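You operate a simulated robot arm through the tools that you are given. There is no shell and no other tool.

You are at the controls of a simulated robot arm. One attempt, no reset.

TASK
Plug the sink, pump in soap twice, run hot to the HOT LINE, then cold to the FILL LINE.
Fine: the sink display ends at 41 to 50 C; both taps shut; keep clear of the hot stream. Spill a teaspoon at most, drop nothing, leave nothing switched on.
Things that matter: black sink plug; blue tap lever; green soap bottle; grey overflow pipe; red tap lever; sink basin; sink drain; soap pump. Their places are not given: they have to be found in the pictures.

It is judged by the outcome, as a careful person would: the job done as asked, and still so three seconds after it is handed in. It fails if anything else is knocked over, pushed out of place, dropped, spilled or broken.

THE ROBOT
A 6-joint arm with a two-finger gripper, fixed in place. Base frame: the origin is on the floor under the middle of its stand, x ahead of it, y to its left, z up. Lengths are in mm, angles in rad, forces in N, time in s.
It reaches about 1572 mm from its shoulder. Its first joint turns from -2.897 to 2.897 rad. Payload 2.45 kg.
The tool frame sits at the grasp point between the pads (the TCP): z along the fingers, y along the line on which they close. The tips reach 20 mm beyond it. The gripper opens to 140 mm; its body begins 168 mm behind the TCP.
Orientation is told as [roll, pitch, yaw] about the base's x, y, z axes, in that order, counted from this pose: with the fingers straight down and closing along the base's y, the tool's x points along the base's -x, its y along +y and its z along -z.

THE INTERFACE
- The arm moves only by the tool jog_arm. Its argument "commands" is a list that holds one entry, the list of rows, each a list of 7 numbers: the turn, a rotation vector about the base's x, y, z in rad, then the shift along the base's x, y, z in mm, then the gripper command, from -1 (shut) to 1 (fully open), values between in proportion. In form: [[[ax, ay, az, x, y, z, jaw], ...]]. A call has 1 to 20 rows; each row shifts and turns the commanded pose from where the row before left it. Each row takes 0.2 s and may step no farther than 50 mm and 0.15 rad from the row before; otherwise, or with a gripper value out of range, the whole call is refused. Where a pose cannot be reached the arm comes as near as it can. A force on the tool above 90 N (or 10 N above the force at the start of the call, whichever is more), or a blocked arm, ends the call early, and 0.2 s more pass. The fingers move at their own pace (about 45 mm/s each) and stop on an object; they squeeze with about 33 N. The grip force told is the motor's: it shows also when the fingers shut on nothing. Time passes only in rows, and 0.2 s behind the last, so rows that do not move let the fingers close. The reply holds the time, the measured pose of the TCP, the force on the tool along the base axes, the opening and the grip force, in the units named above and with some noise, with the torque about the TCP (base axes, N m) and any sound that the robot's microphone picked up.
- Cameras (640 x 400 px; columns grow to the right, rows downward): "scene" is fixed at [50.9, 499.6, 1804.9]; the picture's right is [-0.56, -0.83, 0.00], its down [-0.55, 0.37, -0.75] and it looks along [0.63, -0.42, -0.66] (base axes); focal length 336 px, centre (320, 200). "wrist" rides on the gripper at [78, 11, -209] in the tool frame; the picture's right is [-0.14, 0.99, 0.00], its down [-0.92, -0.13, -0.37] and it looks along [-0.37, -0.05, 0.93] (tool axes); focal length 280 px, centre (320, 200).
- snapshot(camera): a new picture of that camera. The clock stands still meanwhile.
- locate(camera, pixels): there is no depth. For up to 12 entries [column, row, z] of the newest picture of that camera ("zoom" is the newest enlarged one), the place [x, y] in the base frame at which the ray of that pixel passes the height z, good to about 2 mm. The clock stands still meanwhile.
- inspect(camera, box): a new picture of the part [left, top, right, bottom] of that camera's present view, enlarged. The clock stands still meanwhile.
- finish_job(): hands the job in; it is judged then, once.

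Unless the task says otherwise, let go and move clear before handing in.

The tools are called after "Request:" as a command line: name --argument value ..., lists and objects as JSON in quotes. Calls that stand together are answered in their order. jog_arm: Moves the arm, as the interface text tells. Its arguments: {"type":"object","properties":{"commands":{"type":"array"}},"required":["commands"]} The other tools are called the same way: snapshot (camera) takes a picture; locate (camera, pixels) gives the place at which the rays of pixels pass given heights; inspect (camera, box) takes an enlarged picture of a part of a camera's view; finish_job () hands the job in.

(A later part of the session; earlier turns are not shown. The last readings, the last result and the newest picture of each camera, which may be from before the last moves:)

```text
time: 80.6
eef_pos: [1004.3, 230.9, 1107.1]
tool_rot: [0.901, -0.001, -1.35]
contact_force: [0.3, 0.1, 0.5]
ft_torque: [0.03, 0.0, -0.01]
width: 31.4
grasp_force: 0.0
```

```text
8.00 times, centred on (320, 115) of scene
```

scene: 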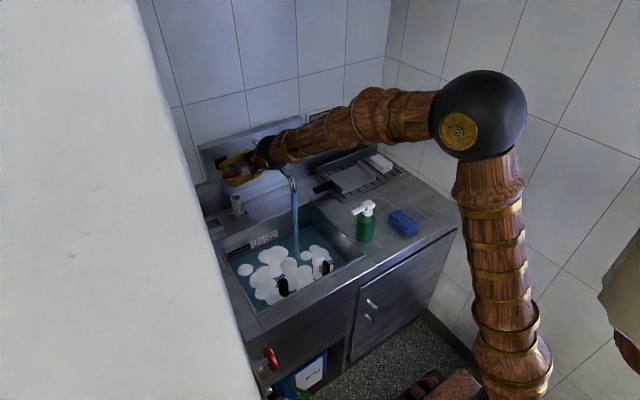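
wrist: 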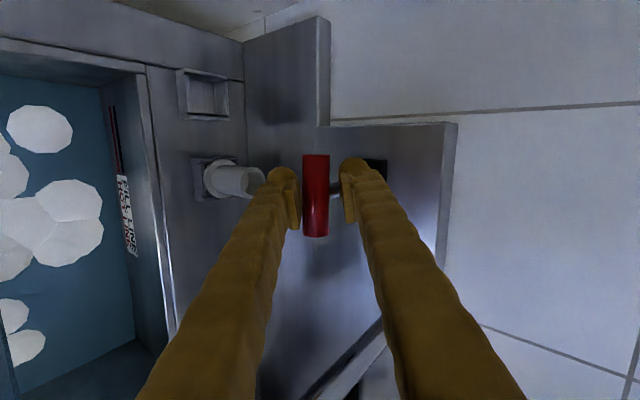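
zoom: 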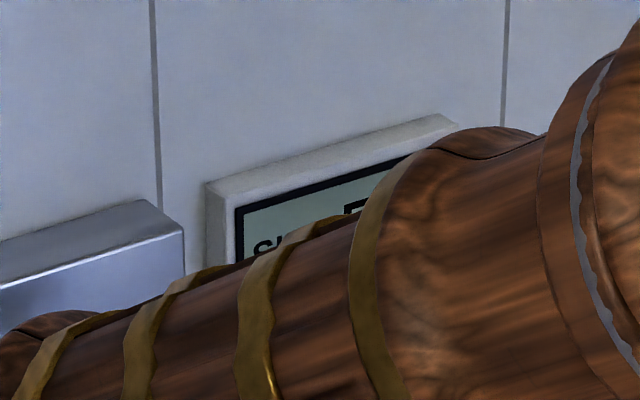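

Edge now at ≈292 (about 2.6 px/s); roughly 24 s remain to the red line centre (230). Waiting another 8 s.

Request:
jog_arm --commands '[[[0, 0, 0, 0, 0, 0, -0.55], [0, 0, 0, 0, 0, 0, -0.55], [0, 0, 0, 0, 0, 0, -0.55], [0, 0, 0, 0, 0, 0, -0.55], [0, 0, 0, 0, 0, 0, -0.55], [0, 0, 0, 0, 0, 0, -0.55], [0, 0, 0, 0, 0, 0, -0.55], [0, 0, 0, 0, 0, 0, -0.55], [0, 0, 0, 0, 0, 0, -0.55], [0, 0, 0, 0, 0, 0, -0.55], [0, 0, 0, 0, 0, 0, -0.55], [0, 0, 0, 0, 0, 0, -0.55], [0, 0, 0, 0, 0, 0, -0.55], [0, 0, 0, 0, 0, 0, -0.55], [0, 0, 0, 0, 0, 0, -0.55], [0, 0, 0, 0, 0, 0, -0.55], [0, 0, 0, 0, 0, 0, -0.55], [0, 0, 0, 0, 0, 0, -0.55], [0, 0, 0, 0, 0, 0, -0.55], [0, 0, 0, 0, 0, 0, -0.55]]]'

Request:
jog_arm --commands '[[[0, 0, 0, 0, 0, 0, -0.55], [0, 0, 0, 0, 0, 0, -0.55], [0, 0, 0, 0, 0, 0, -0.55], [0, 0, 0, 0, 0, 0, -0.55], [0, 0, 0, 0, 0, 0, -0.55], [0, 0, 0, 0, 0, 0, -0.55], [0, 0, 0, 0, 0, 0, -0.55], [0, 0, 0, 0, 0, 0, -0.55], [0, 0, 0, 0, 0, 0, -0.55], [0, 0, 0, 0, 0, 0, -0.55], [0, 0, 0, 0, 0, 0, -0.55], [0, 0, 0, 0, 0, 0, -0.55], [0, 0, 0, 0, 0, 0, -0.55], [0, 0, 0, 0, 0, 0, -0.55]]]'

Request:
inspect --camera "scene" --box '[230, 235, 278, 265]'

Request:
inspect --camera "scene" --box '[190, 140, 350, 300]'

```text
time: 84.8
eef_pos: [1004.9, 230.0, 1107.1]
tool_rot: [0.902, -0.003, -1.349]
contact_force: [0.5, 0.1, 0.1]
ft_torque: [0.01, -0.03, 0.0]
width: 32.0
grasp_force: 0.1
```

```text
time: 87.8
eef_pos: [1004.0, 230.9, 1106.3]
tool_rot: [0.9, -0.003, -1.352]
contact_force: [0.0, 0.1, 0.0]
ft_torque: [-0.02, 0.02, -0.02]
width: 31.5
grasp_force: 0.0
```

```text
13.33 times, centred on (254, 250) of scene
```

zoom: 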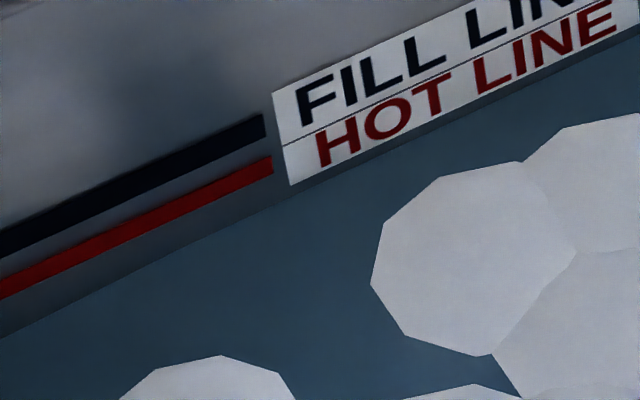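

```text
2.50 times, centred on (270, 220) of scene
```

zoom: 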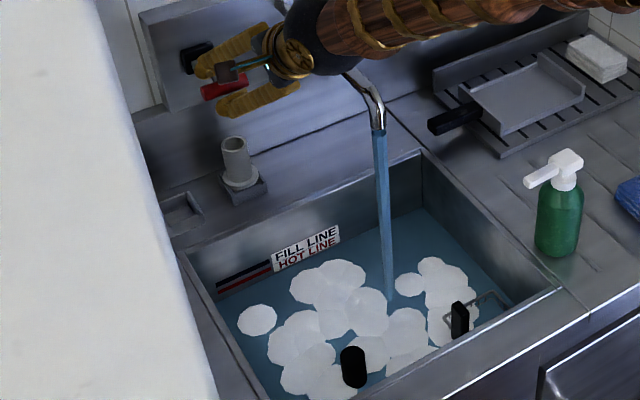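

Edge is at ≈274 now (2.4 px/s); red line spans 219–238, so about 19 s to its centre. Waiting another 10 s, then I'll throttle.

Request:
jog_arm --commands '[[[0, 0, 0, 0, 0, 0, -0.55], [0, 0, 0, 0, 0, 0, -0.55], [0, 0, 0, 0, 0, 0, -0.55], [0, 0, 0, 0, 0, 0, -0.55], [0, 0, 0, 0, 0, 0, -0.55], [0, 0, 0, 0, 0, 0, -0.55], [0, 0, 0, 0, 0, 0, -0.55], [0, 0, 0, 0, 0, 0, -0.55], [0, 0, 0, 0, 0, 0, -0.55], [0, 0, 0, 0, 0, 0, -0.55], [0, 0, 0, 0, 0, 0, -0.55], [0, 0, 0, 0, 0, 0, -0.55], [0, 0, 0, 0, 0, 0, -0.55], [0, 0, 0, 0, 0, 0, -0.55], [0, 0, 0, 0, 0, 0, -0.55], [0, 0, 0, 0, 0, 0, -0.55], [0, 0, 0, 0, 0, 0, -0.55], [0, 0, 0, 0, 0, 0, -0.55], [0, 0, 0, 0, 0, 0, -0.55], [0, 0, 0, 0, 0, 0, -0.55]]]'

Request:
jog_arm --commands '[[[0, 0, 0, 0, 0, 0, -0.55], [0, 0, 0, 0, 0, 0, -0.55], [0, 0, 0, 0, 0, 0, -0.55], [0, 0, 0, 0, 0, 0, -0.55], [0, 0, 0, 0, 0, 0, -0.55], [0, 0, 0, 0, 0, 0, -0.55], [0, 0, 0, 0, 0, 0, -0.55], [0, 0, 0, 0, 0, 0, -0.55], [0, 0, 0, 0, 0, 0, -0.55], [0, 0, 0, 0, 0, 0, -0.55], [0, 0, 0, 0, 0, 0, -0.55], [0, 0, 0, 0, 0, 0, -0.55], [0, 0, 0, 0, 0, 0, -0.55], [0, 0, 0, 0, 0, 0, -0.55], [0, 0, 0, 0, 0, 0, -0.55], [0, 0, 0, 0, 0, 0, -0.55], [0, 0, 0, 0, 0, 0, -0.55], [0, 0, 0, 0, 0, 0, -0.55], [0, 0, 0, 0, 0, 0, -0.55], [0, 0, 0, 0, 0, 0, -0.55]]]'

Request:
inspect --camera "scene" --box '[230, 235, 278, 265]'

Request:
inspect --camera "scene" --box '[190, 140, 350, 300]'

```text
time: 92.0
eef_pos: [1005.1, 230.0, 1107.2]
tool_rot: [0.901, 0.0, -1.351]
contact_force: [-0.3, 0.5, -0.1]
ft_torque: [0.0, 0.02, -0.01]
width: 31.6
grasp_force: 0.1
```

```text
time: 96.2
eef_pos: [1005.7, 230.3, 1107.5]
tool_rot: [0.901, -0.002, -1.351]
contact_force: [0.2, 1.1, 0.8]
ft_torque: [-0.01, -0.01, -0.03]
width: 31.6
grasp_force: 0.0
```

```text
13.33 times, centred on (254, 250) of scene
```

zoom: 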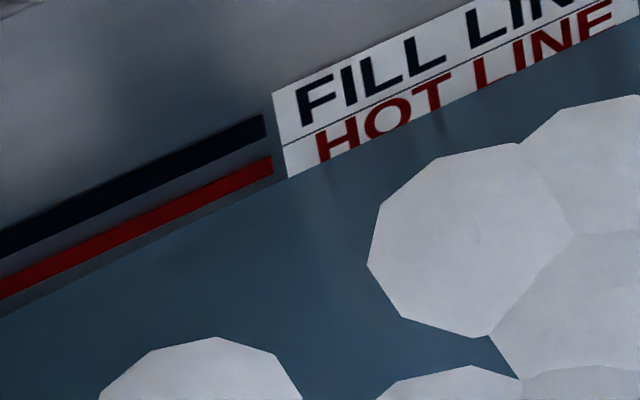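

```text
2.50 times, centred on (270, 220) of scene
```

zoom: 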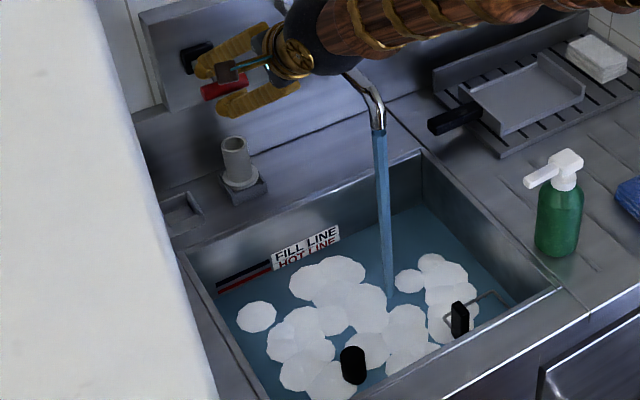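

Edge is now ≈256 versus the red line's 219–238; the label's bottom is starting to be covered. About 10 s remain; I'll wait 5 s more and then close.

Request:
jog_arm --commands '[[[0, 0, 0, 0, 0, 0, -0.55], [0, 0, 0, 0, 0, 0, -0.55], [0, 0, 0, 0, 0, 0, -0.55], [0, 0, 0, 0, 0, 0, -0.55], [0, 0, 0, 0, 0, 0, -0.55], [0, 0, 0, 0, 0, 0, -0.55], [0, 0, 0, 0, 0, 0, -0.55], [0, 0, 0, 0, 0, 0, -0.55], [0, 0, 0, 0, 0, 0, -0.55], [0, 0, 0, 0, 0, 0, -0.55], [0, 0, 0, 0, 0, 0, -0.55], [0, 0, 0, 0, 0, 0, -0.55], [0, 0, 0, 0, 0, 0, -0.55], [0, 0, 0, 0, 0, 0, -0.55], [0, 0, 0, 0, 0, 0, -0.55], [0, 0, 0, 0, 0, 0, -0.55], [0, 0, 0, 0, 0, 0, -0.55], [0, 0, 0, 0, 0, 0, -0.55], [0, 0, 0, 0, 0, 0, -0.55], [0, 0, 0, 0, 0, 0, -0.55]]]'

Request:
inspect --camera "scene" --box '[230, 235, 278, 265]'

Request:
inspect --camera "wrist" --box '[250, 130, 390, 250]'

```text
time: 100.4
eef_pos: [1003.9, 230.9, 1106.1]
tool_rot: [0.901, -0.004, -1.349]
contact_force: [-0.2, -0.6, -0.1]
ft_torque: [-0.02, -0.02, -0.01]
width: 31.4
grasp_force: 0.1
```

```text
13.33 times, centred on (254, 250) of scene
```

zoom: 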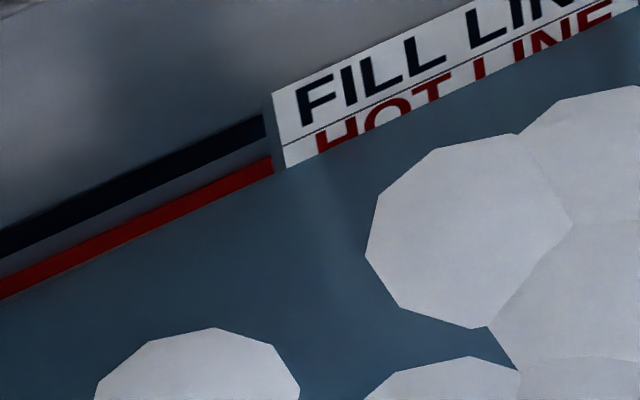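

```text
3.33 times, centred on (320, 190) of wrist
```

zoom: 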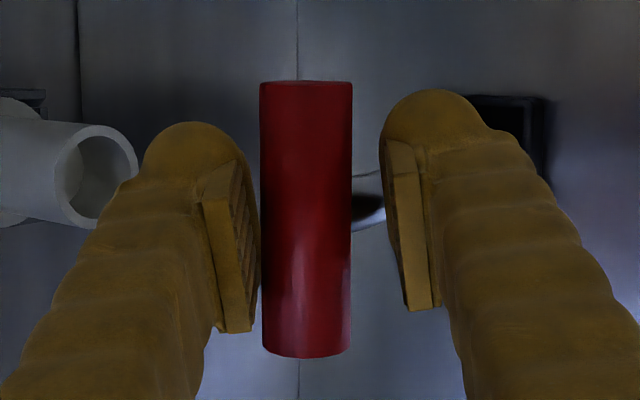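

The edge is just below the red line's bottom (≈243 vs 238). I'll let it run 1.6 s more and then lift the lever smoothly to its closed stop.

Request:
jog_arm --commands '[[[0, 0, 0, 0, 0, 0, -0.62], [0, 0, 0, 0, 0, 0, -0.62], [0, 0, 0, 0, 0, 0, -0.62], [0, 0, 0, 0, 0, 0, -0.62], [0, 0, 0, 0, 0, 0, -0.62], [0, 0, 0, 0, 0, 0, -0.62], [0, 0, 0, 0, 0, 0, -0.62], [0, 0, 0, 0, 0, 0, -0.62], [0, 0, 0, 0, 0, 3.9, -0.62], [0, 0, 0, 0, 0, 3.9, -0.62], [0, 0, 0, 0, 0, 3.9, -0.62], [0, 0, 0, 0, 0, 3.9, -0.62], [0, 0, 0, 0.5, 0, 3.9, -0.62], [0, 0, 0, 0.5, 0, 3.9, -0.62], [0, 0, 0, 0.5, 0, 3.9, -0.62], [0, 0, 0, 0.5, 0, 3.9, -0.62], [0, 0, 0, 1.4, 0, 3.9, -0.62], [0, 0, 0, 1.4, 0, 3.9, -0.62], [0, 0, 0, 1.4, 0, 3.9, -0.62], [0, 0, 0, 1.4, 0, 3.9, -0.62]]]'

Request:
inspect --camera "scene" --box '[230, 235, 278, 265]'

Request:
inspect --camera "wrist" --box '[250, 130, 390, 250]'

Request:
inspect --camera "scene" --box '[190, 140, 350, 300]'

```text
time: 104.6
eef_pos: [1011.4, 230.7, 1152.4]
tool_rot: [0.9, -0.002, -1.349]
contact_force: [-3.0, 3.4, -6.5]
ft_torque: [0.12, 0.04, -0.05]
width: 31.0
grasp_force: 3.5
```

```text
13.33 times, centred on (254, 250) of scene
```

zoom: 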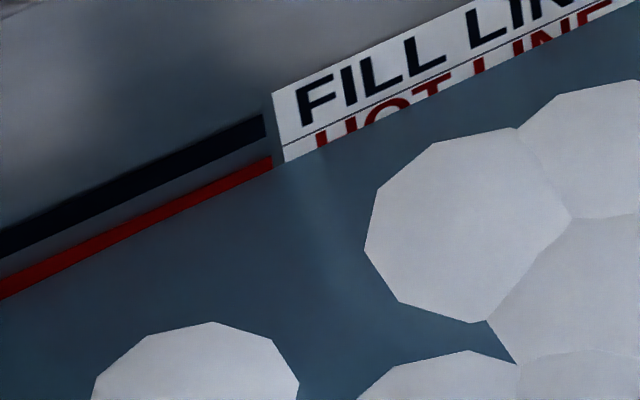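

```text
3.33 times, centred on (320, 190) of wrist
```

zoom: 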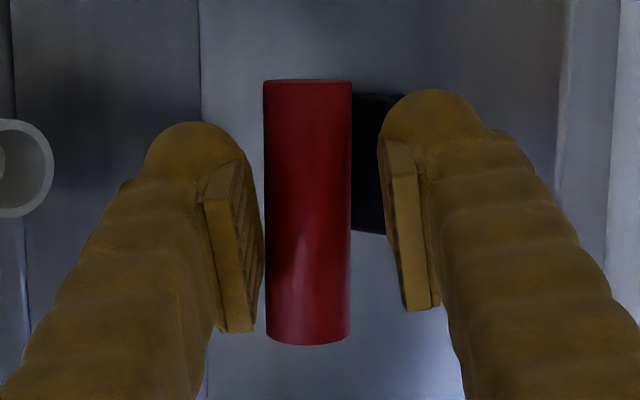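

```text
2.50 times, centred on (270, 220) of scene
```

zoom: 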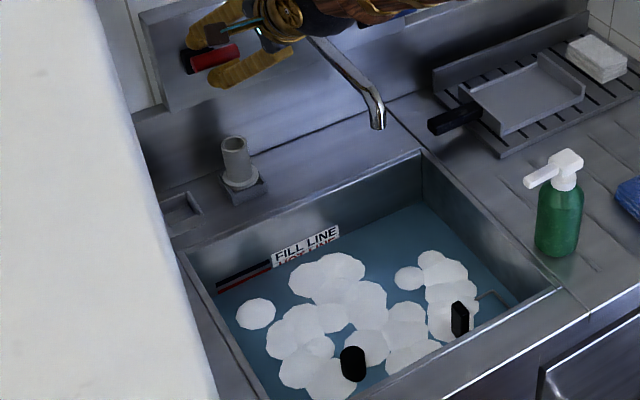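

The stream has stopped and the lever is against its closed stop (6 N). I'll zoom hard on the level at the red line to judge it.

Request:
inspect --camera "scene" --box '[228, 242, 252, 260]'

Request:
inspect --camera "scene" --box '[246, 234, 282, 256]'

Request:
snapshot --camera "wrist"

Request:
inspect --camera "scene" --box '[290, 90, 350, 140]'

```text
16.00 times, centred on (240, 251) of scene
```

zoom: 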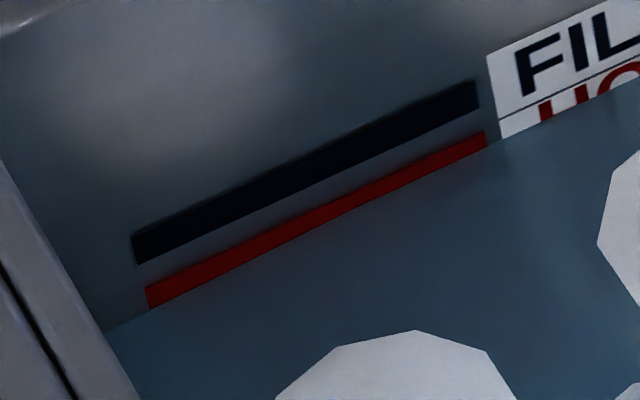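

```text
16.00 times, centred on (264, 245) of scene
```

zoom: 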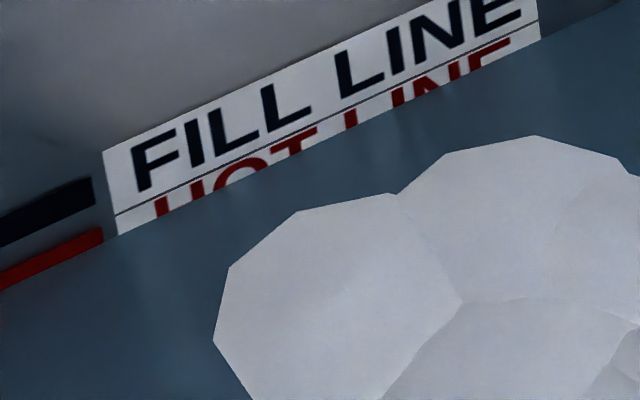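

```text
taken
```

wrist: 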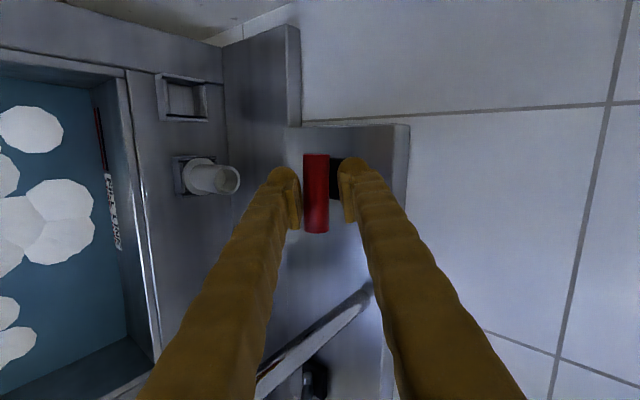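

```text
8.00 times, centred on (320, 115) of scene
```

zoom: 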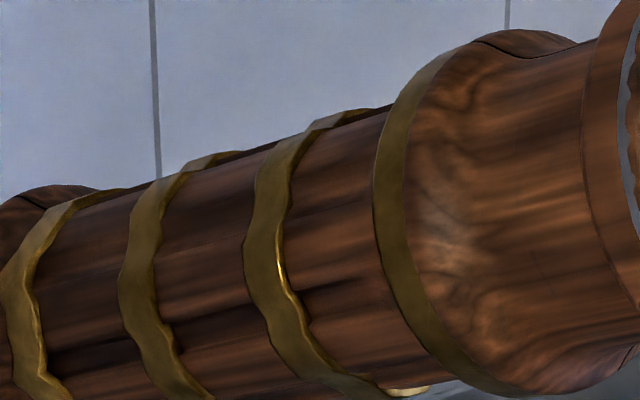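

Water covers roughly the lower 40% of the red line, so the level is on the HOT LINE and the hot tap is shut. I'll open the jaws and back straight out, leaving the red lever where it is.

Request:
jog_arm --commands '[[[0, 0, 0, 0, 0, 0, -0.3], [0, 0, 0, 0, 0, 0, -0.3], [0, 0, 0, 0, 0, 0, -0.3], [0, 0, 0, -15, -3.4, 12, -0.3], [0, 0, 0, -25, -5.6, 20.5, -0.3], [0, 0, 0, -25, -5.6, 20.5, -0.3], [0, 0, 0, -25, -5.6, 20.5, -0.3], [0, 0, 0, -25, -5.6, 20.5, -0.3], [0, 0, 0, 0, 0, 0, -0.3]]]'

Request:
snapshot --camera "wrist"

Request:
snapshot --camera "scene"

Request:
inspect --camera "scene" --box '[190, 140, 350, 300]'

```text
time: 106.6
eef_pos: [897.7, 200.3, 1248.0]
tool_rot: [0.896, -0.003, -1.35]
contact_force: [-0.2, 0.1, 0.3]
ft_torque: [0.0, -0.02, 0.03]
width: 49.0
grasp_force: 0.2
```

```text
taken
```

wrist: 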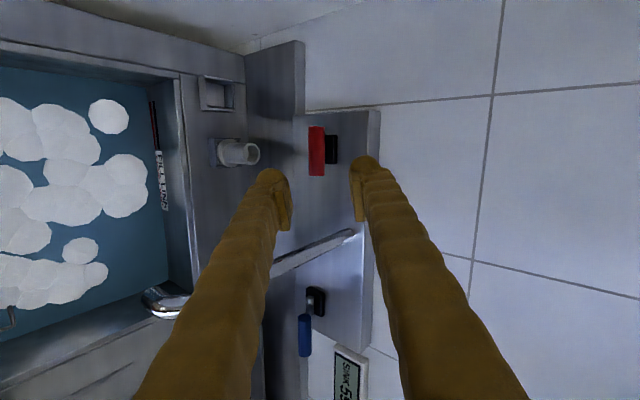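

```text
taken
```

scene: 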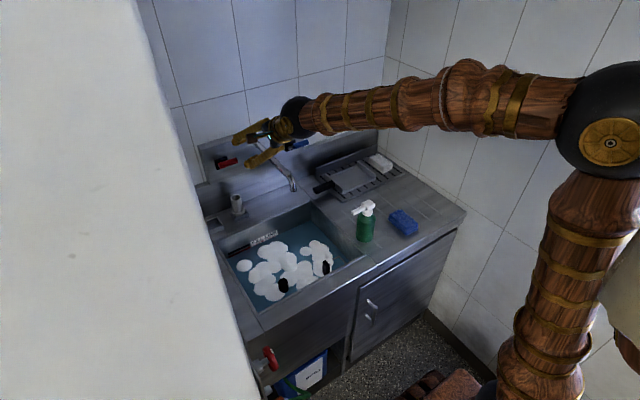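

```text
2.50 times, centred on (270, 220) of scene
```

zoom: 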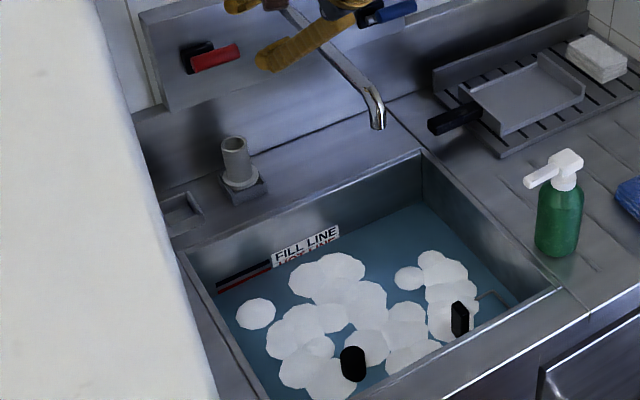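

The red lever is up and shut, no stream, and the arm is clear. I'll read the display, then go up and over the spout toward the blue lever.

Request:
inspect --camera "wrist" --box '[280, 270, 400, 400]'

Request:
jog_arm --commands '[[[0, 0, 0, -10, 0, 35, -0.3], [0, 0, 0, -10, 0, 35, -0.3], [0, 0, -0.0707, 0, -36, 5, -0.3], [0, 0, -0.0707, 0, -36, 0, -0.3], [0, 0, -0.0707, 0, -36, 0, -0.3], [0, 0, -0.0707, 0, -36, 0, -0.3], [0, 0, 0, 0, -36, 0, -0.3], [0, 0, 0, 0, -38, 0, -0.3], [0, 0, 0, 0, -38, 0, -0.3], [0, 0, 0, 0, 0, 0, -0.3]]]'

Request:
snapshot --camera "wrist"

Request:
snapshot --camera "scene"

```text
3.08 times, centred on (340, 335) of wrist
```

zoom: 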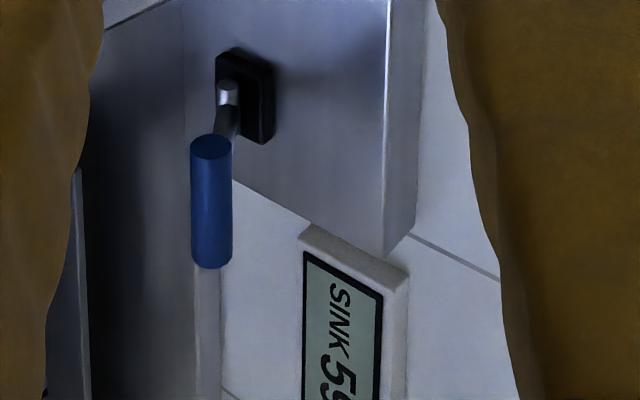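

```text
time: 108.8
eef_pos: [879.1, -54.3, 1322.9]
tool_rot: [0.902, -0.002, -1.634]
contact_force: [0.9, -0.3, -0.5]
ft_torque: [0.01, 0.0, 0.0]
width: 49.0
grasp_force: 0.1
```

```text
taken
```

wrist: 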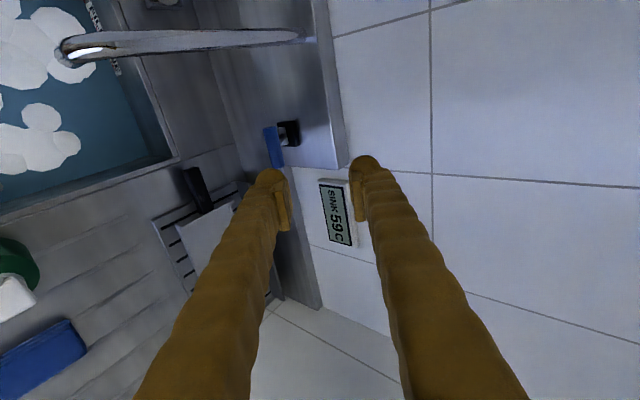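

```text
taken
```

scene: 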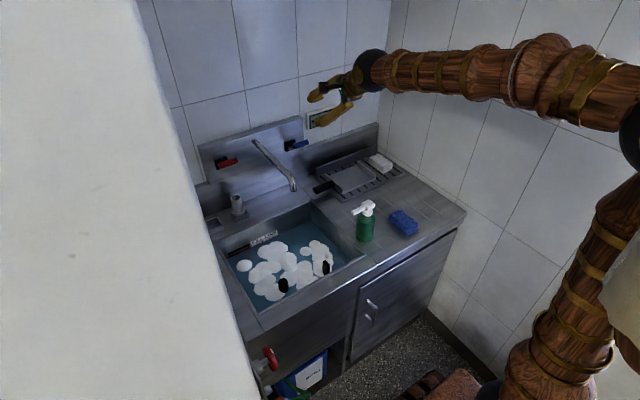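

The display reads 59C with the hot at its line. I'm above the blue side now with its bar at about (273,147); I'll zoom and triangulate it.

Request:
inspect --camera "wrist" --box '[230, 100, 340, 190]'

Request:
locate --camera "wrist" --pixels '[[273, 147, 1110], [273, 147, 1120], [273, 147, 1130], [290, 133, 1090], [290, 133, 1110]]'

Request:
inspect --camera "scene" --box '[262, 115, 342, 175]'

```text
4.44 times, centred on (285, 145) of wrist
```

zoom: 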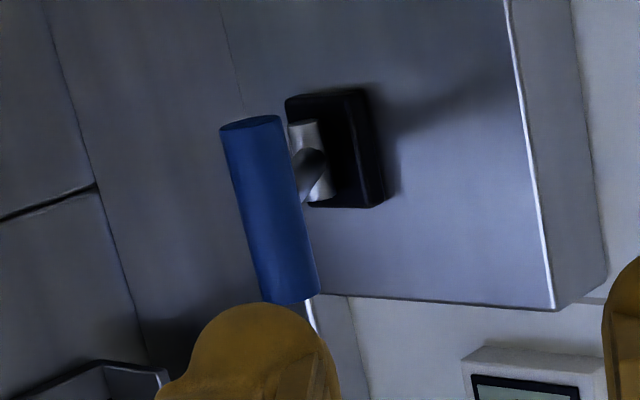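

```text
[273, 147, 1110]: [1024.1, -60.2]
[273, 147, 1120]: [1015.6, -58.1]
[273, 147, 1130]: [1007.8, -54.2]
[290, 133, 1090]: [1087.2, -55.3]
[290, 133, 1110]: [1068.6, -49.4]
```

```text
6.67 times, centred on (302, 145) of scene
```

zoom: 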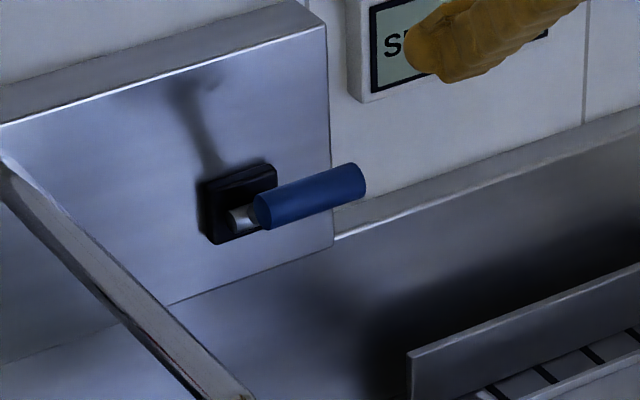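

The blue bar centre is about (1015, −58, 1120). I'll move to 120 mm short of it along the tool axis and verify alignment.

Request:
jog_arm --commands '[[[0, 0, 0, 14, 0.7, -43, -0.3], [0, 0, 0, 14, 0.7, -43, -0.3], [0, 0, 0, 14, 0.6, -42.6, -0.3], [0, 0, 0, 0, 0, 0, -0.3]]]'

Request:
snapshot --camera "wrist"

Request:
inspect --camera "wrist" --box '[250, 80, 390, 240]'

Request:
inspect --camera "scene" --box '[240, 80, 400, 200]'

```text
time: 109.8
eef_pos: [922.5, -50.5, 1195.1]
tool_rot: [0.902, -0.002, -1.634]
contact_force: [-0.5, -0.5, -0.1]
ft_torque: [-0.02, 0.02, 0.0]
width: 48.9
grasp_force: 0.0
```

```text
taken
```

wrist: 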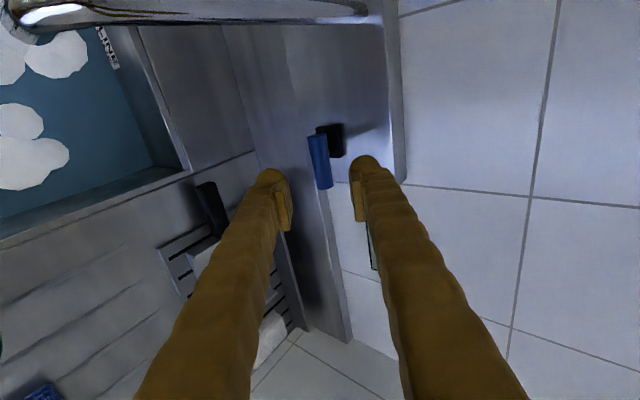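

```text
2.50 times, centred on (320, 160) of wrist
```

zoom: 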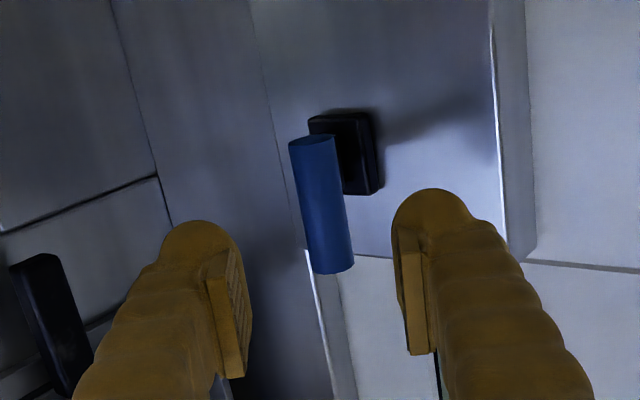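

```text
3.33 times, centred on (320, 140) of scene
```

zoom: 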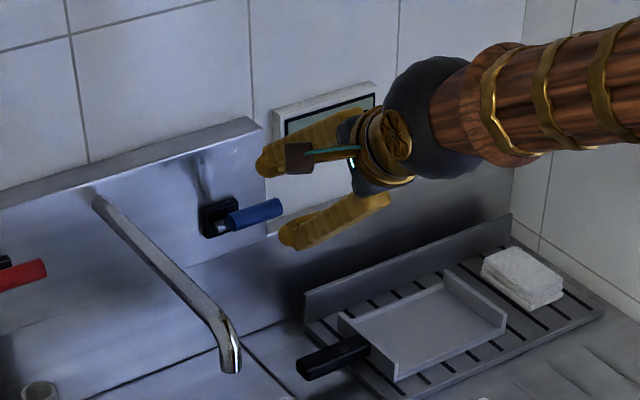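

The blue bar's centre (320,162) is on the tool axis (expected 320,159.5). Advancing 80 mm.

Request:
jog_arm --commands '[[[0, 0, 0, 31.3, -2.8, -24.8, -0.3], [0, 0, 0, 31.3, -2.8, -24.8, -0.3], [0, 0, 0, 0, 0, 0, -0.3]]]'

Request:
snapshot --camera "wrist"

Request:
inspect --camera "wrist" --box '[250, 110, 390, 250]'

```text
time: 110.6
eef_pos: [984.9, -58.2, 1146.4]
tool_rot: [0.901, -0.001, -1.634]
contact_force: [-0.1, -0.3, 0.1]
ft_torque: [-0.02, 0.0, 0.04]
width: 49.0
grasp_force: 0.0
```

```text
taken
```

wrist: 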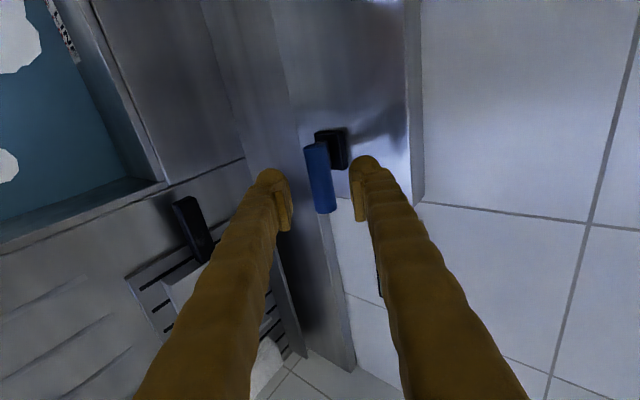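

```text
2.86 times, centred on (320, 180) of wrist
```

zoom: 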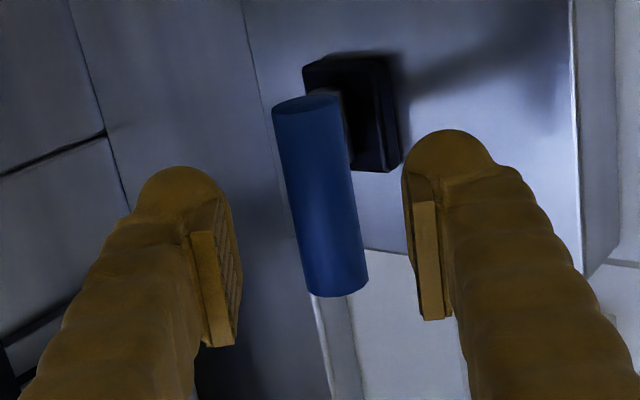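

Bar centre (320,179) is still right on axis, about 45 mm ahead. I'll slide over it (stopping slightly short to keep clear of the stem) and narrow the jaws.

Request:
jog_arm --commands '[[[0, 0, 0, 14, -0.9, -11.2, -0.3], [0, 0, 0, 14, -0.9, -11.2, -0.3], [0, 0, 0, 0, 0, 0, -0.5], [0, 0, 0, 0, 0, 0, -0.58], [0, 0, 0, 0, 0, 0, -0.58]]]'

Request:
inspect --camera "wrist" --box '[250, 130, 390, 250]'

Request:
inspect --camera "scene" --box '[240, 80, 400, 200]'

Request:
inspect --camera "scene" --box '[228, 238, 260, 262]'

```text
time: 111.8
eef_pos: [1009.8, -58.0, 1123.2]
tool_rot: [0.902, -0.002, -1.634]
contact_force: [0.0, 0.2, -0.6]
ft_torque: [0.0, -0.03, -0.01]
width: 29.4
grasp_force: 0.1
```

```text
3.33 times, centred on (320, 190) of wrist
```

zoom: 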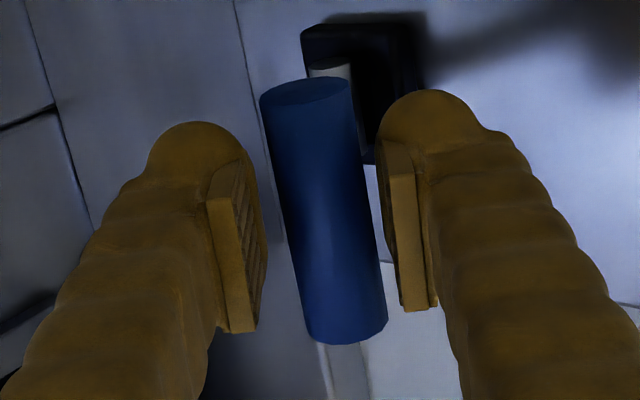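

```text
3.33 times, centred on (320, 140) of scene
```

zoom: 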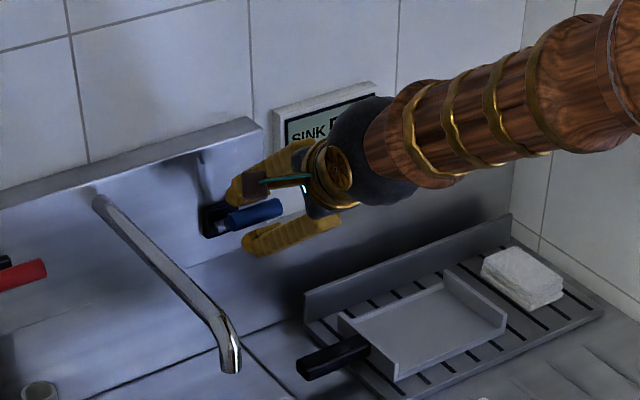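

```text
16.00 times, centred on (244, 250) of scene
```

zoom: 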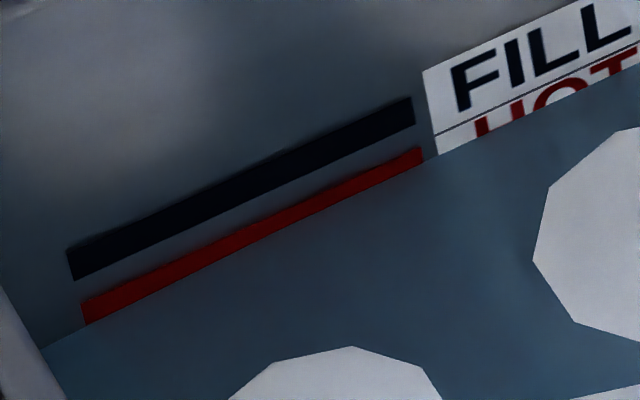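

The blue bar is caged, and the water level has not changed since I shut the hot tap. I'll press the blue lever down in steps and watch the stream.

Request:
jog_arm --commands '[[[0, 0, 0, -0.6, 0, -4, -0.58], [0, 0, 0, -0.6, 0, -4, -0.58], [0, 0, 0, -0.6, 0, -4, -0.58], [0, 0, 0, -0.6, 0, -4, -0.58], [0, 0, 0, -0.4, 0, -4, -0.58], [0, 0, 0, -0.4, 0, -4, -0.58], [0, 0, 0, 0, 0, 0, -0.58]]]'

Request:
inspect --camera "wrist" --box '[250, 130, 390, 250]'

Request:
inspect --camera "scene" --box '[190, 140, 350, 300]'

```text
time: 113.4
eef_pos: [1008.0, -56.3, 1097.2]
tool_rot: [0.901, -0.002, -1.634]
contact_force: [0.5, 0.1, 0.2]
ft_torque: [-0.02, 0.0, 0.05]
width: 29.6
grasp_force: 0.2
```

```text
3.33 times, centred on (320, 190) of wrist
```

zoom: 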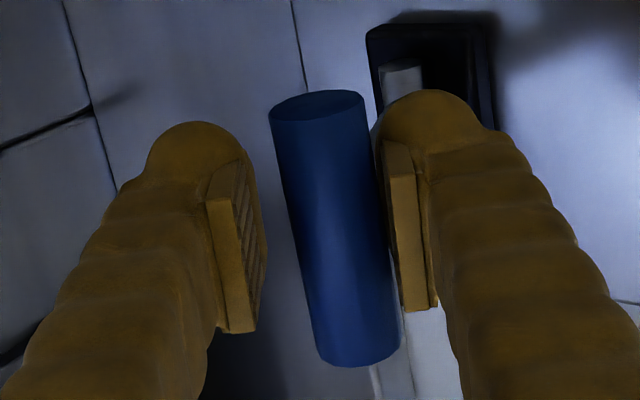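

```text
2.50 times, centred on (270, 220) of scene
```

zoom: 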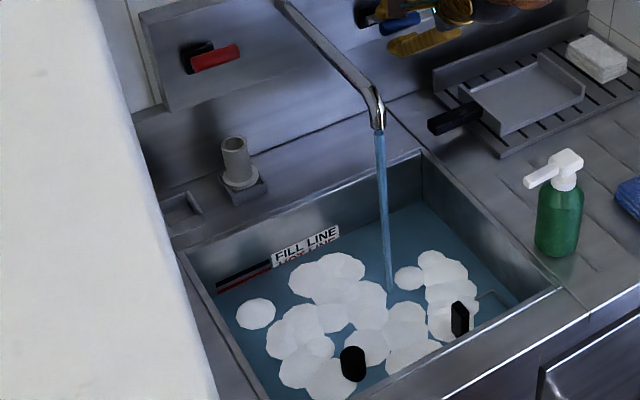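

Cold water is running. I'll open slightly more, keeping the fingertip off the stem, and start watching the level.

Request:
jog_arm --commands '[[[0, 0, 0, -1.5, 0, -4, -0.55], [0, 0, 0, -1.5, 0, -4, -0.55], [0, 0, 0, -1.5, 0, -3, -0.55], [0, 0, 0, 0, 0, 0, -0.55], [0, 0, 0, 0, 0, 0, -0.55], [0, 0, 0, 0, 0, 0, -0.55], [0, 0, 0, 0, 0, 0, -0.55], [0, 0, 0, 0, 0, 0, -0.55]]]'

Request:
inspect --camera "wrist" --box '[250, 130, 390, 250]'

Request:
inspect --camera "scene" --box '[190, 140, 350, 300]'

Request:
inspect --camera "scene" --box '[228, 238, 260, 262]'

```text
time: 115.2
eef_pos: [1002.8, -55.9, 1086.6]
tool_rot: [0.9, 0.001, -1.633]
contact_force: [0.1, 0.8, 0.3]
ft_torque: [0.01, 0.03, 0.01]
width: 31.2
grasp_force: 0.0
```

```text
3.33 times, centred on (320, 190) of wrist
```

zoom: 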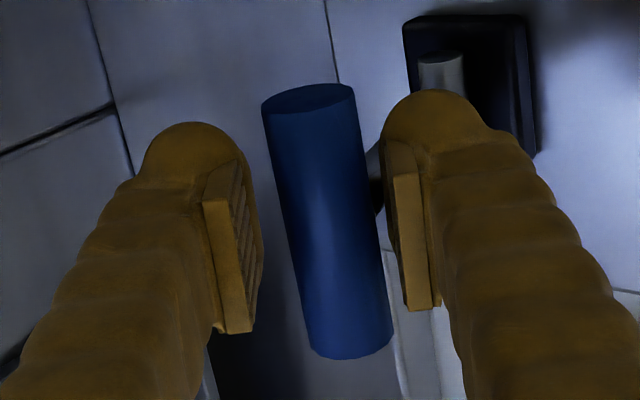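

```text
2.50 times, centred on (270, 220) of scene
```

zoom: 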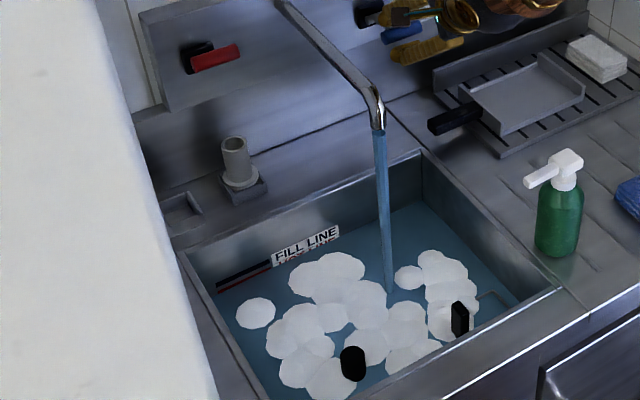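

```text
16.00 times, centred on (244, 250) of scene
```

zoom: 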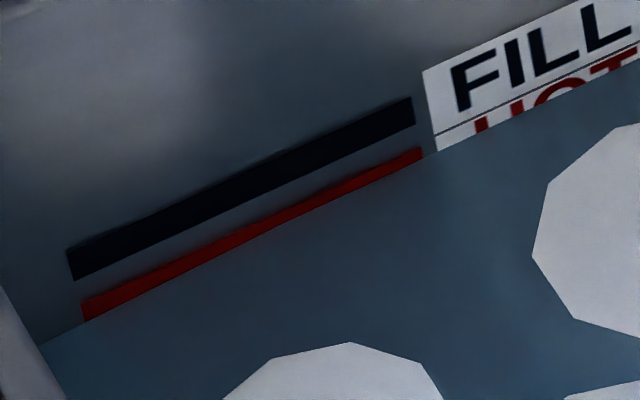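

The red line is getting covered; everything is steady. Waiting 4 s and re-measuring.

Request:
jog_arm --commands '[[[0, 0, 0, 0, 0, 0, -0.55], [0, 0, 0, 0, 0, 0, -0.55], [0, 0, 0, 0, 0, 0, -0.55], [0, 0, 0, 0, 0, 0, -0.55], [0, 0, 0, 0, 0, 0, -0.55], [0, 0, 0, 0, 0, 0, -0.55], [0, 0, 0, 0, 0, 0, -0.55], [0, 0, 0, 0, 0, 0, -0.55], [0, 0, 0, 0, 0, 0, -0.55], [0, 0, 0, 0, 0, 0, -0.55], [0, 0, 0, 0, 0, 0, -0.55], [0, 0, 0, 0, 0, 0, -0.55], [0, 0, 0, 0, 0, 0, -0.55], [0, 0, 0, 0, 0, 0, -0.55], [0, 0, 0, 0, 0, 0, -0.55], [0, 0, 0, 0, 0, 0, -0.55], [0, 0, 0, 0, 0, 0, -0.55], [0, 0, 0, 0, 0, 0, -0.55], [0, 0, 0, 0, 0, 0, -0.55], [0, 0, 0, 0, 0, 0, -0.55]]]'

Request:
inspect --camera "scene" --box '[228, 238, 260, 262]'

Request:
inspect --camera "scene" --box '[290, 90, 370, 150]'

```text
time: 119.4
eef_pos: [1003.8, -57.6, 1085.7]
tool_rot: [0.9, 0.0, -1.633]
contact_force: [0.2, 0.0, 0.4]
ft_torque: [-0.01, -0.01, 0.0]
width: 31.4
grasp_force: 0.0
```

```text
16.00 times, centred on (244, 250) of scene
```

zoom: 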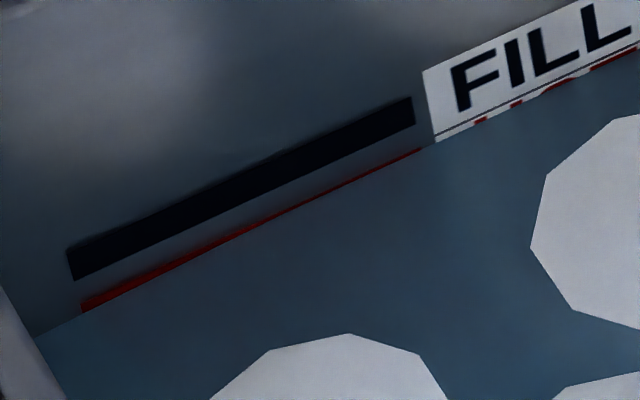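

```text
6.67 times, centred on (330, 120) of scene
```

zoom: 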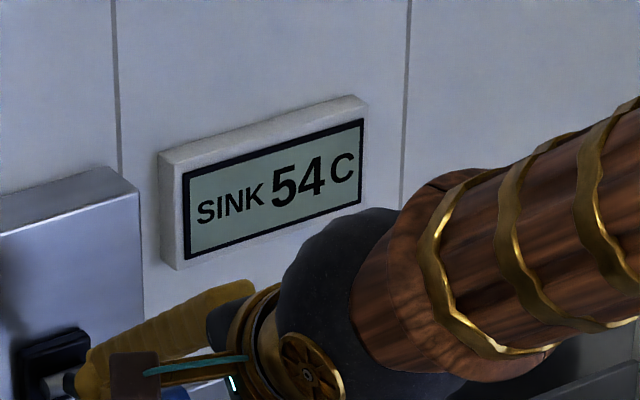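

Display now 54C with the water at the red line's top edge; the fill line (169–199 at column 250) is ~45 px above. Waiting 4 s more while watching temperature and level.

Request:
jog_arm --commands '[[[0, 0, 0, 0, 0, 0, -0.55], [0, 0, 0, 0, 0, 0, -0.55], [0, 0, 0, 0, 0, 0, -0.55], [0, 0, 0, 0, 0, 0, -0.55], [0, 0, 0, 0, 0, 0, -0.55], [0, 0, 0, 0, 0, 0, -0.55], [0, 0, 0, 0, 0, 0, -0.55], [0, 0, 0, 0, 0, 0, -0.55], [0, 0, 0, 0, 0, 0, -0.55], [0, 0, 0, 0, 0, 0, -0.55], [0, 0, 0, 0, 0, 0, -0.55], [0, 0, 0, 0, 0, 0, -0.55], [0, 0, 0, 0, 0, 0, -0.55], [0, 0, 0, 0, 0, 0, -0.55], [0, 0, 0, 0, 0, 0, -0.55], [0, 0, 0, 0, 0, 0, -0.55], [0, 0, 0, 0, 0, 0, -0.55], [0, 0, 0, 0, 0, 0, -0.55], [0, 0, 0, 0, 0, 0, -0.55], [0, 0, 0, 0, 0, 0, -0.55]]]'

Request:
inspect --camera "scene" --box '[228, 238, 260, 262]'

Request:
inspect --camera "scene" --box '[290, 90, 370, 150]'

```text
time: 123.6
eef_pos: [1002.8, -57.5, 1085.9]
tool_rot: [0.899, 0.002, -1.632]
contact_force: [0.4, 0.1, 0.3]
ft_torque: [-0.01, 0.03, 0.02]
width: 32.1
grasp_force: 0.1
```

```text
16.00 times, centred on (244, 250) of scene
```

zoom: 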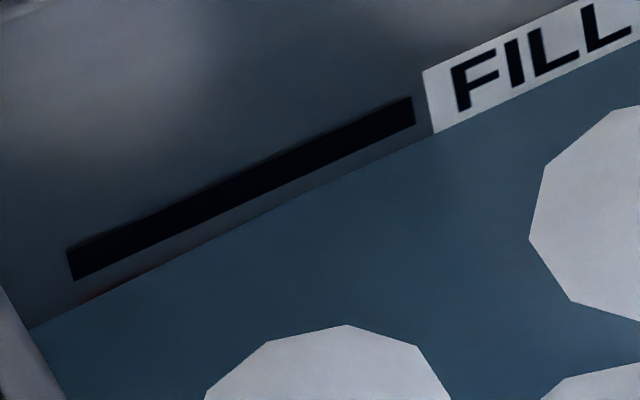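

```text
6.67 times, centred on (330, 120) of scene
```

zoom: 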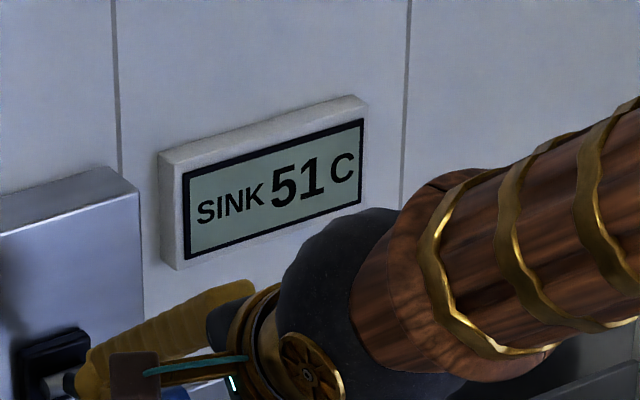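

Edge ≈223, display 51C. By mixing trend it should read about 43–44C as the water reaches the lower part of the fill line (199–184), so I'll watch closely. Waiting 4 s more.

Request:
jog_arm --commands '[[[0, 0, 0, 0, 0, 0, -0.55], [0, 0, 0, 0, 0, 0, -0.55], [0, 0, 0, 0, 0, 0, -0.55], [0, 0, 0, 0, 0, 0, -0.55], [0, 0, 0, 0, 0, 0, -0.55], [0, 0, 0, 0, 0, 0, -0.55], [0, 0, 0, 0, 0, 0, -0.55], [0, 0, 0, 0, 0, 0, -0.55], [0, 0, 0, 0, 0, 0, -0.55], [0, 0, 0, 0, 0, 0, -0.55], [0, 0, 0, 0, 0, 0, -0.55], [0, 0, 0, 0, 0, 0, -0.55], [0, 0, 0, 0, 0, 0, -0.55], [0, 0, 0, 0, 0, 0, -0.55], [0, 0, 0, 0, 0, 0, -0.55], [0, 0, 0, 0, 0, 0, -0.55], [0, 0, 0, 0, 0, 0, -0.55], [0, 0, 0, 0, 0, 0, -0.55], [0, 0, 0, 0, 0, 0, -0.55], [0, 0, 0, 0, 0, 0, -0.55]]]'

Request:
inspect --camera "scene" --box '[228, 238, 260, 262]'

Request:
inspect --camera "scene" --box '[290, 90, 370, 150]'

```text
time: 127.8
eef_pos: [1002.5, -58.1, 1085.2]
tool_rot: [0.898, 0.001, -1.634]
contact_force: [0.0, 0.8, -0.7]
ft_torque: [0.01, 0.0, 0.03]
width: 31.7
grasp_force: 0.1
```

```text
16.00 times, centred on (244, 250) of scene
```

zoom: 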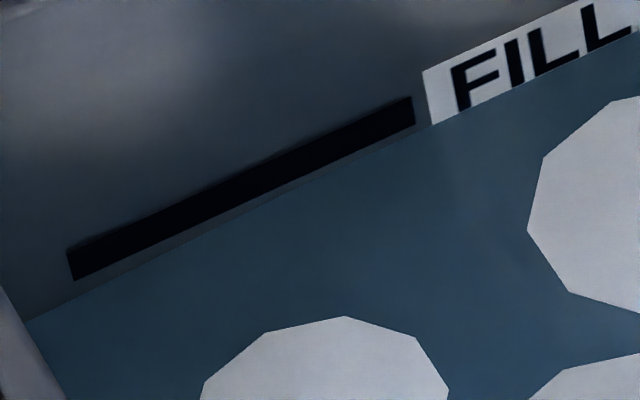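

```text
6.67 times, centred on (330, 120) of scene
```

zoom: 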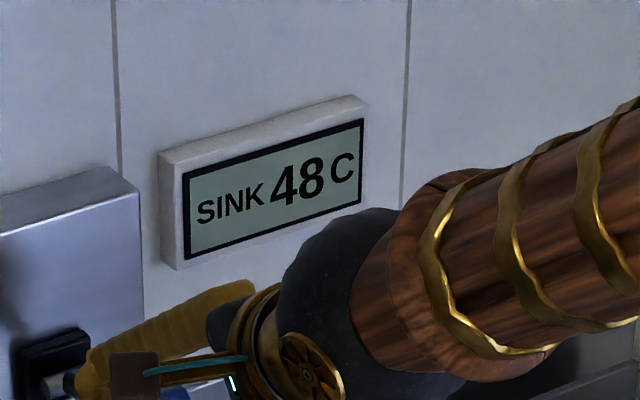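

Edge ≈213 and display 48C, matching the mixing estimate. About 8 s more until I should begin closing; waiting 4 s then checking.

Request:
jog_arm --commands '[[[0, 0, 0, 0, 0, 0, -0.55], [0, 0, 0, 0, 0, 0, -0.55], [0, 0, 0, 0, 0, 0, -0.55], [0, 0, 0, 0, 0, 0, -0.55], [0, 0, 0, 0, 0, 0, -0.55], [0, 0, 0, 0, 0, 0, -0.55], [0, 0, 0, 0, 0, 0, -0.55], [0, 0, 0, 0, 0, 0, -0.55], [0, 0, 0, 0, 0, 0, -0.55], [0, 0, 0, 0, 0, 0, -0.55], [0, 0, 0, 0, 0, 0, -0.55], [0, 0, 0, 0, 0, 0, -0.55], [0, 0, 0, 0, 0, 0, -0.55], [0, 0, 0, 0, 0, 0, -0.55], [0, 0, 0, 0, 0, 0, -0.55], [0, 0, 0, 0, 0, 0, -0.55], [0, 0, 0, 0, 0, 0, -0.55], [0, 0, 0, 0, 0, 0, -0.55]]]'

Request:
inspect --camera "scene" --box '[228, 238, 260, 262]'

Request:
inspect --camera "scene" --box '[290, 90, 370, 150]'

Request:
inspect --camera "wrist" --box '[250, 130, 390, 250]'

```text
time: 131.6
eef_pos: [1003.2, -57.7, 1086.8]
tool_rot: [0.899, 0.002, -1.633]
contact_force: [0.3, 0.9, 0.3]
ft_torque: [0.01, 0.01, 0.0]
width: 31.5
grasp_force: 0.0
```

```text
16.00 times, centred on (244, 250) of scene
```

zoom: 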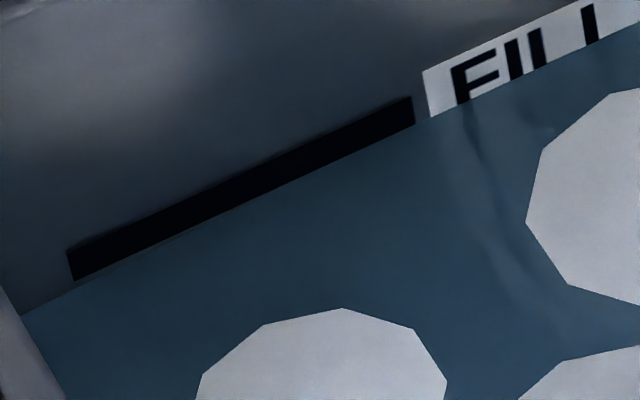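

```text
6.67 times, centred on (330, 120) of scene
```

zoom: 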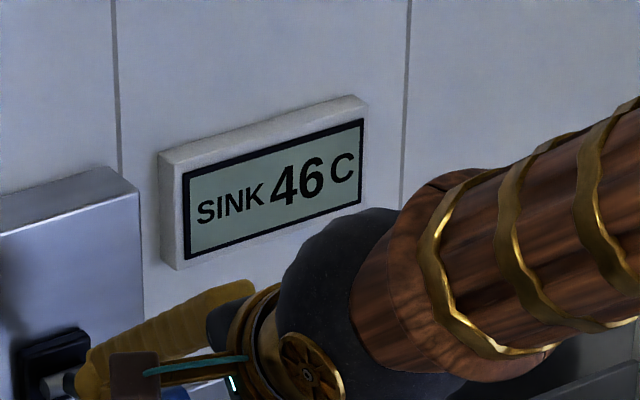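

```text
3.33 times, centred on (320, 190) of wrist
```

zoom: 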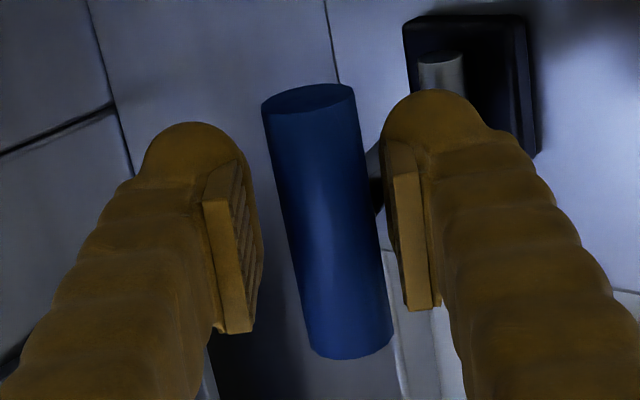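

The water is at the fill line's lower edge and the display reads 46C. I'll let it run about 4 s more, then immediately close so the level ends inside the line with the temperature still around 43C.

Request:
jog_arm --commands '[[[0, 0, 0, 0, 0, 0, -0.55], [0, 0, 0, 0, 0, 0, -0.55], [0, 0, 0, 0, 0, 0, -0.55], [0, 0, 0, 0, 0, 0, -0.55], [0, 0, 0, 0, 0, 0, -0.55], [0, 0, 0, 0, 0, 0, -0.55], [0, 0, 0, 0, 0, 0, -0.55], [0, 0, 0, 0, 0, 0, -0.55], [0, 0, 0, 0, 0, 0, -0.55], [0, 0, 0, 0, 0, 0, -0.55], [0, 0, 0, 0, 0, 0, -0.55], [0, 0, 0, 0, 0, 0, -0.55], [0, 0, 0, 0, 0, 0, -0.55], [0, 0, 0, 0, 0, 0, -0.55], [0, 0, 0, 0, 0, 0, -0.55], [0, 0, 0, 0, 0, 0, -0.55]]]'

Request:
inspect --camera "scene" --box '[228, 238, 260, 262]'

Request:
inspect --camera "scene" --box '[290, 90, 370, 150]'

```text
time: 135.0
eef_pos: [1003.2, -57.7, 1086.2]
tool_rot: [0.899, -0.001, -1.633]
contact_force: [0.6, 0.3, -1.1]
ft_torque: [0.01, 0.02, -0.01]
width: 31.4
grasp_force: 0.2
```

```text
16.00 times, centred on (244, 250) of scene
```

zoom: 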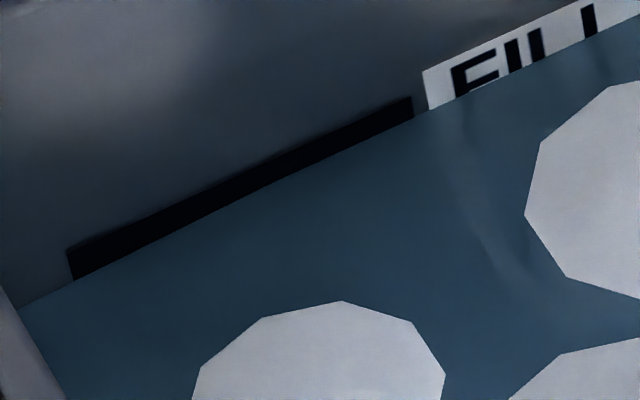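

```text
6.67 times, centred on (330, 120) of scene
```

zoom: 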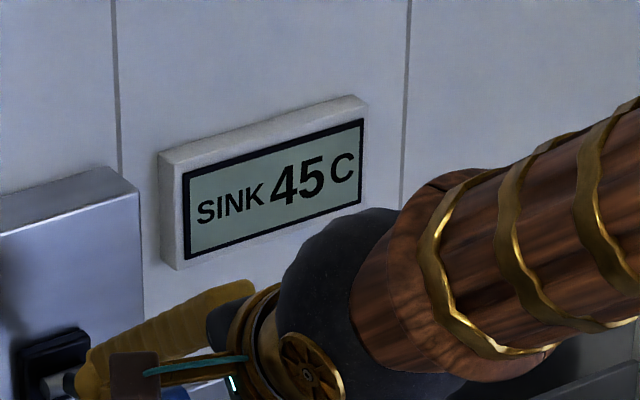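

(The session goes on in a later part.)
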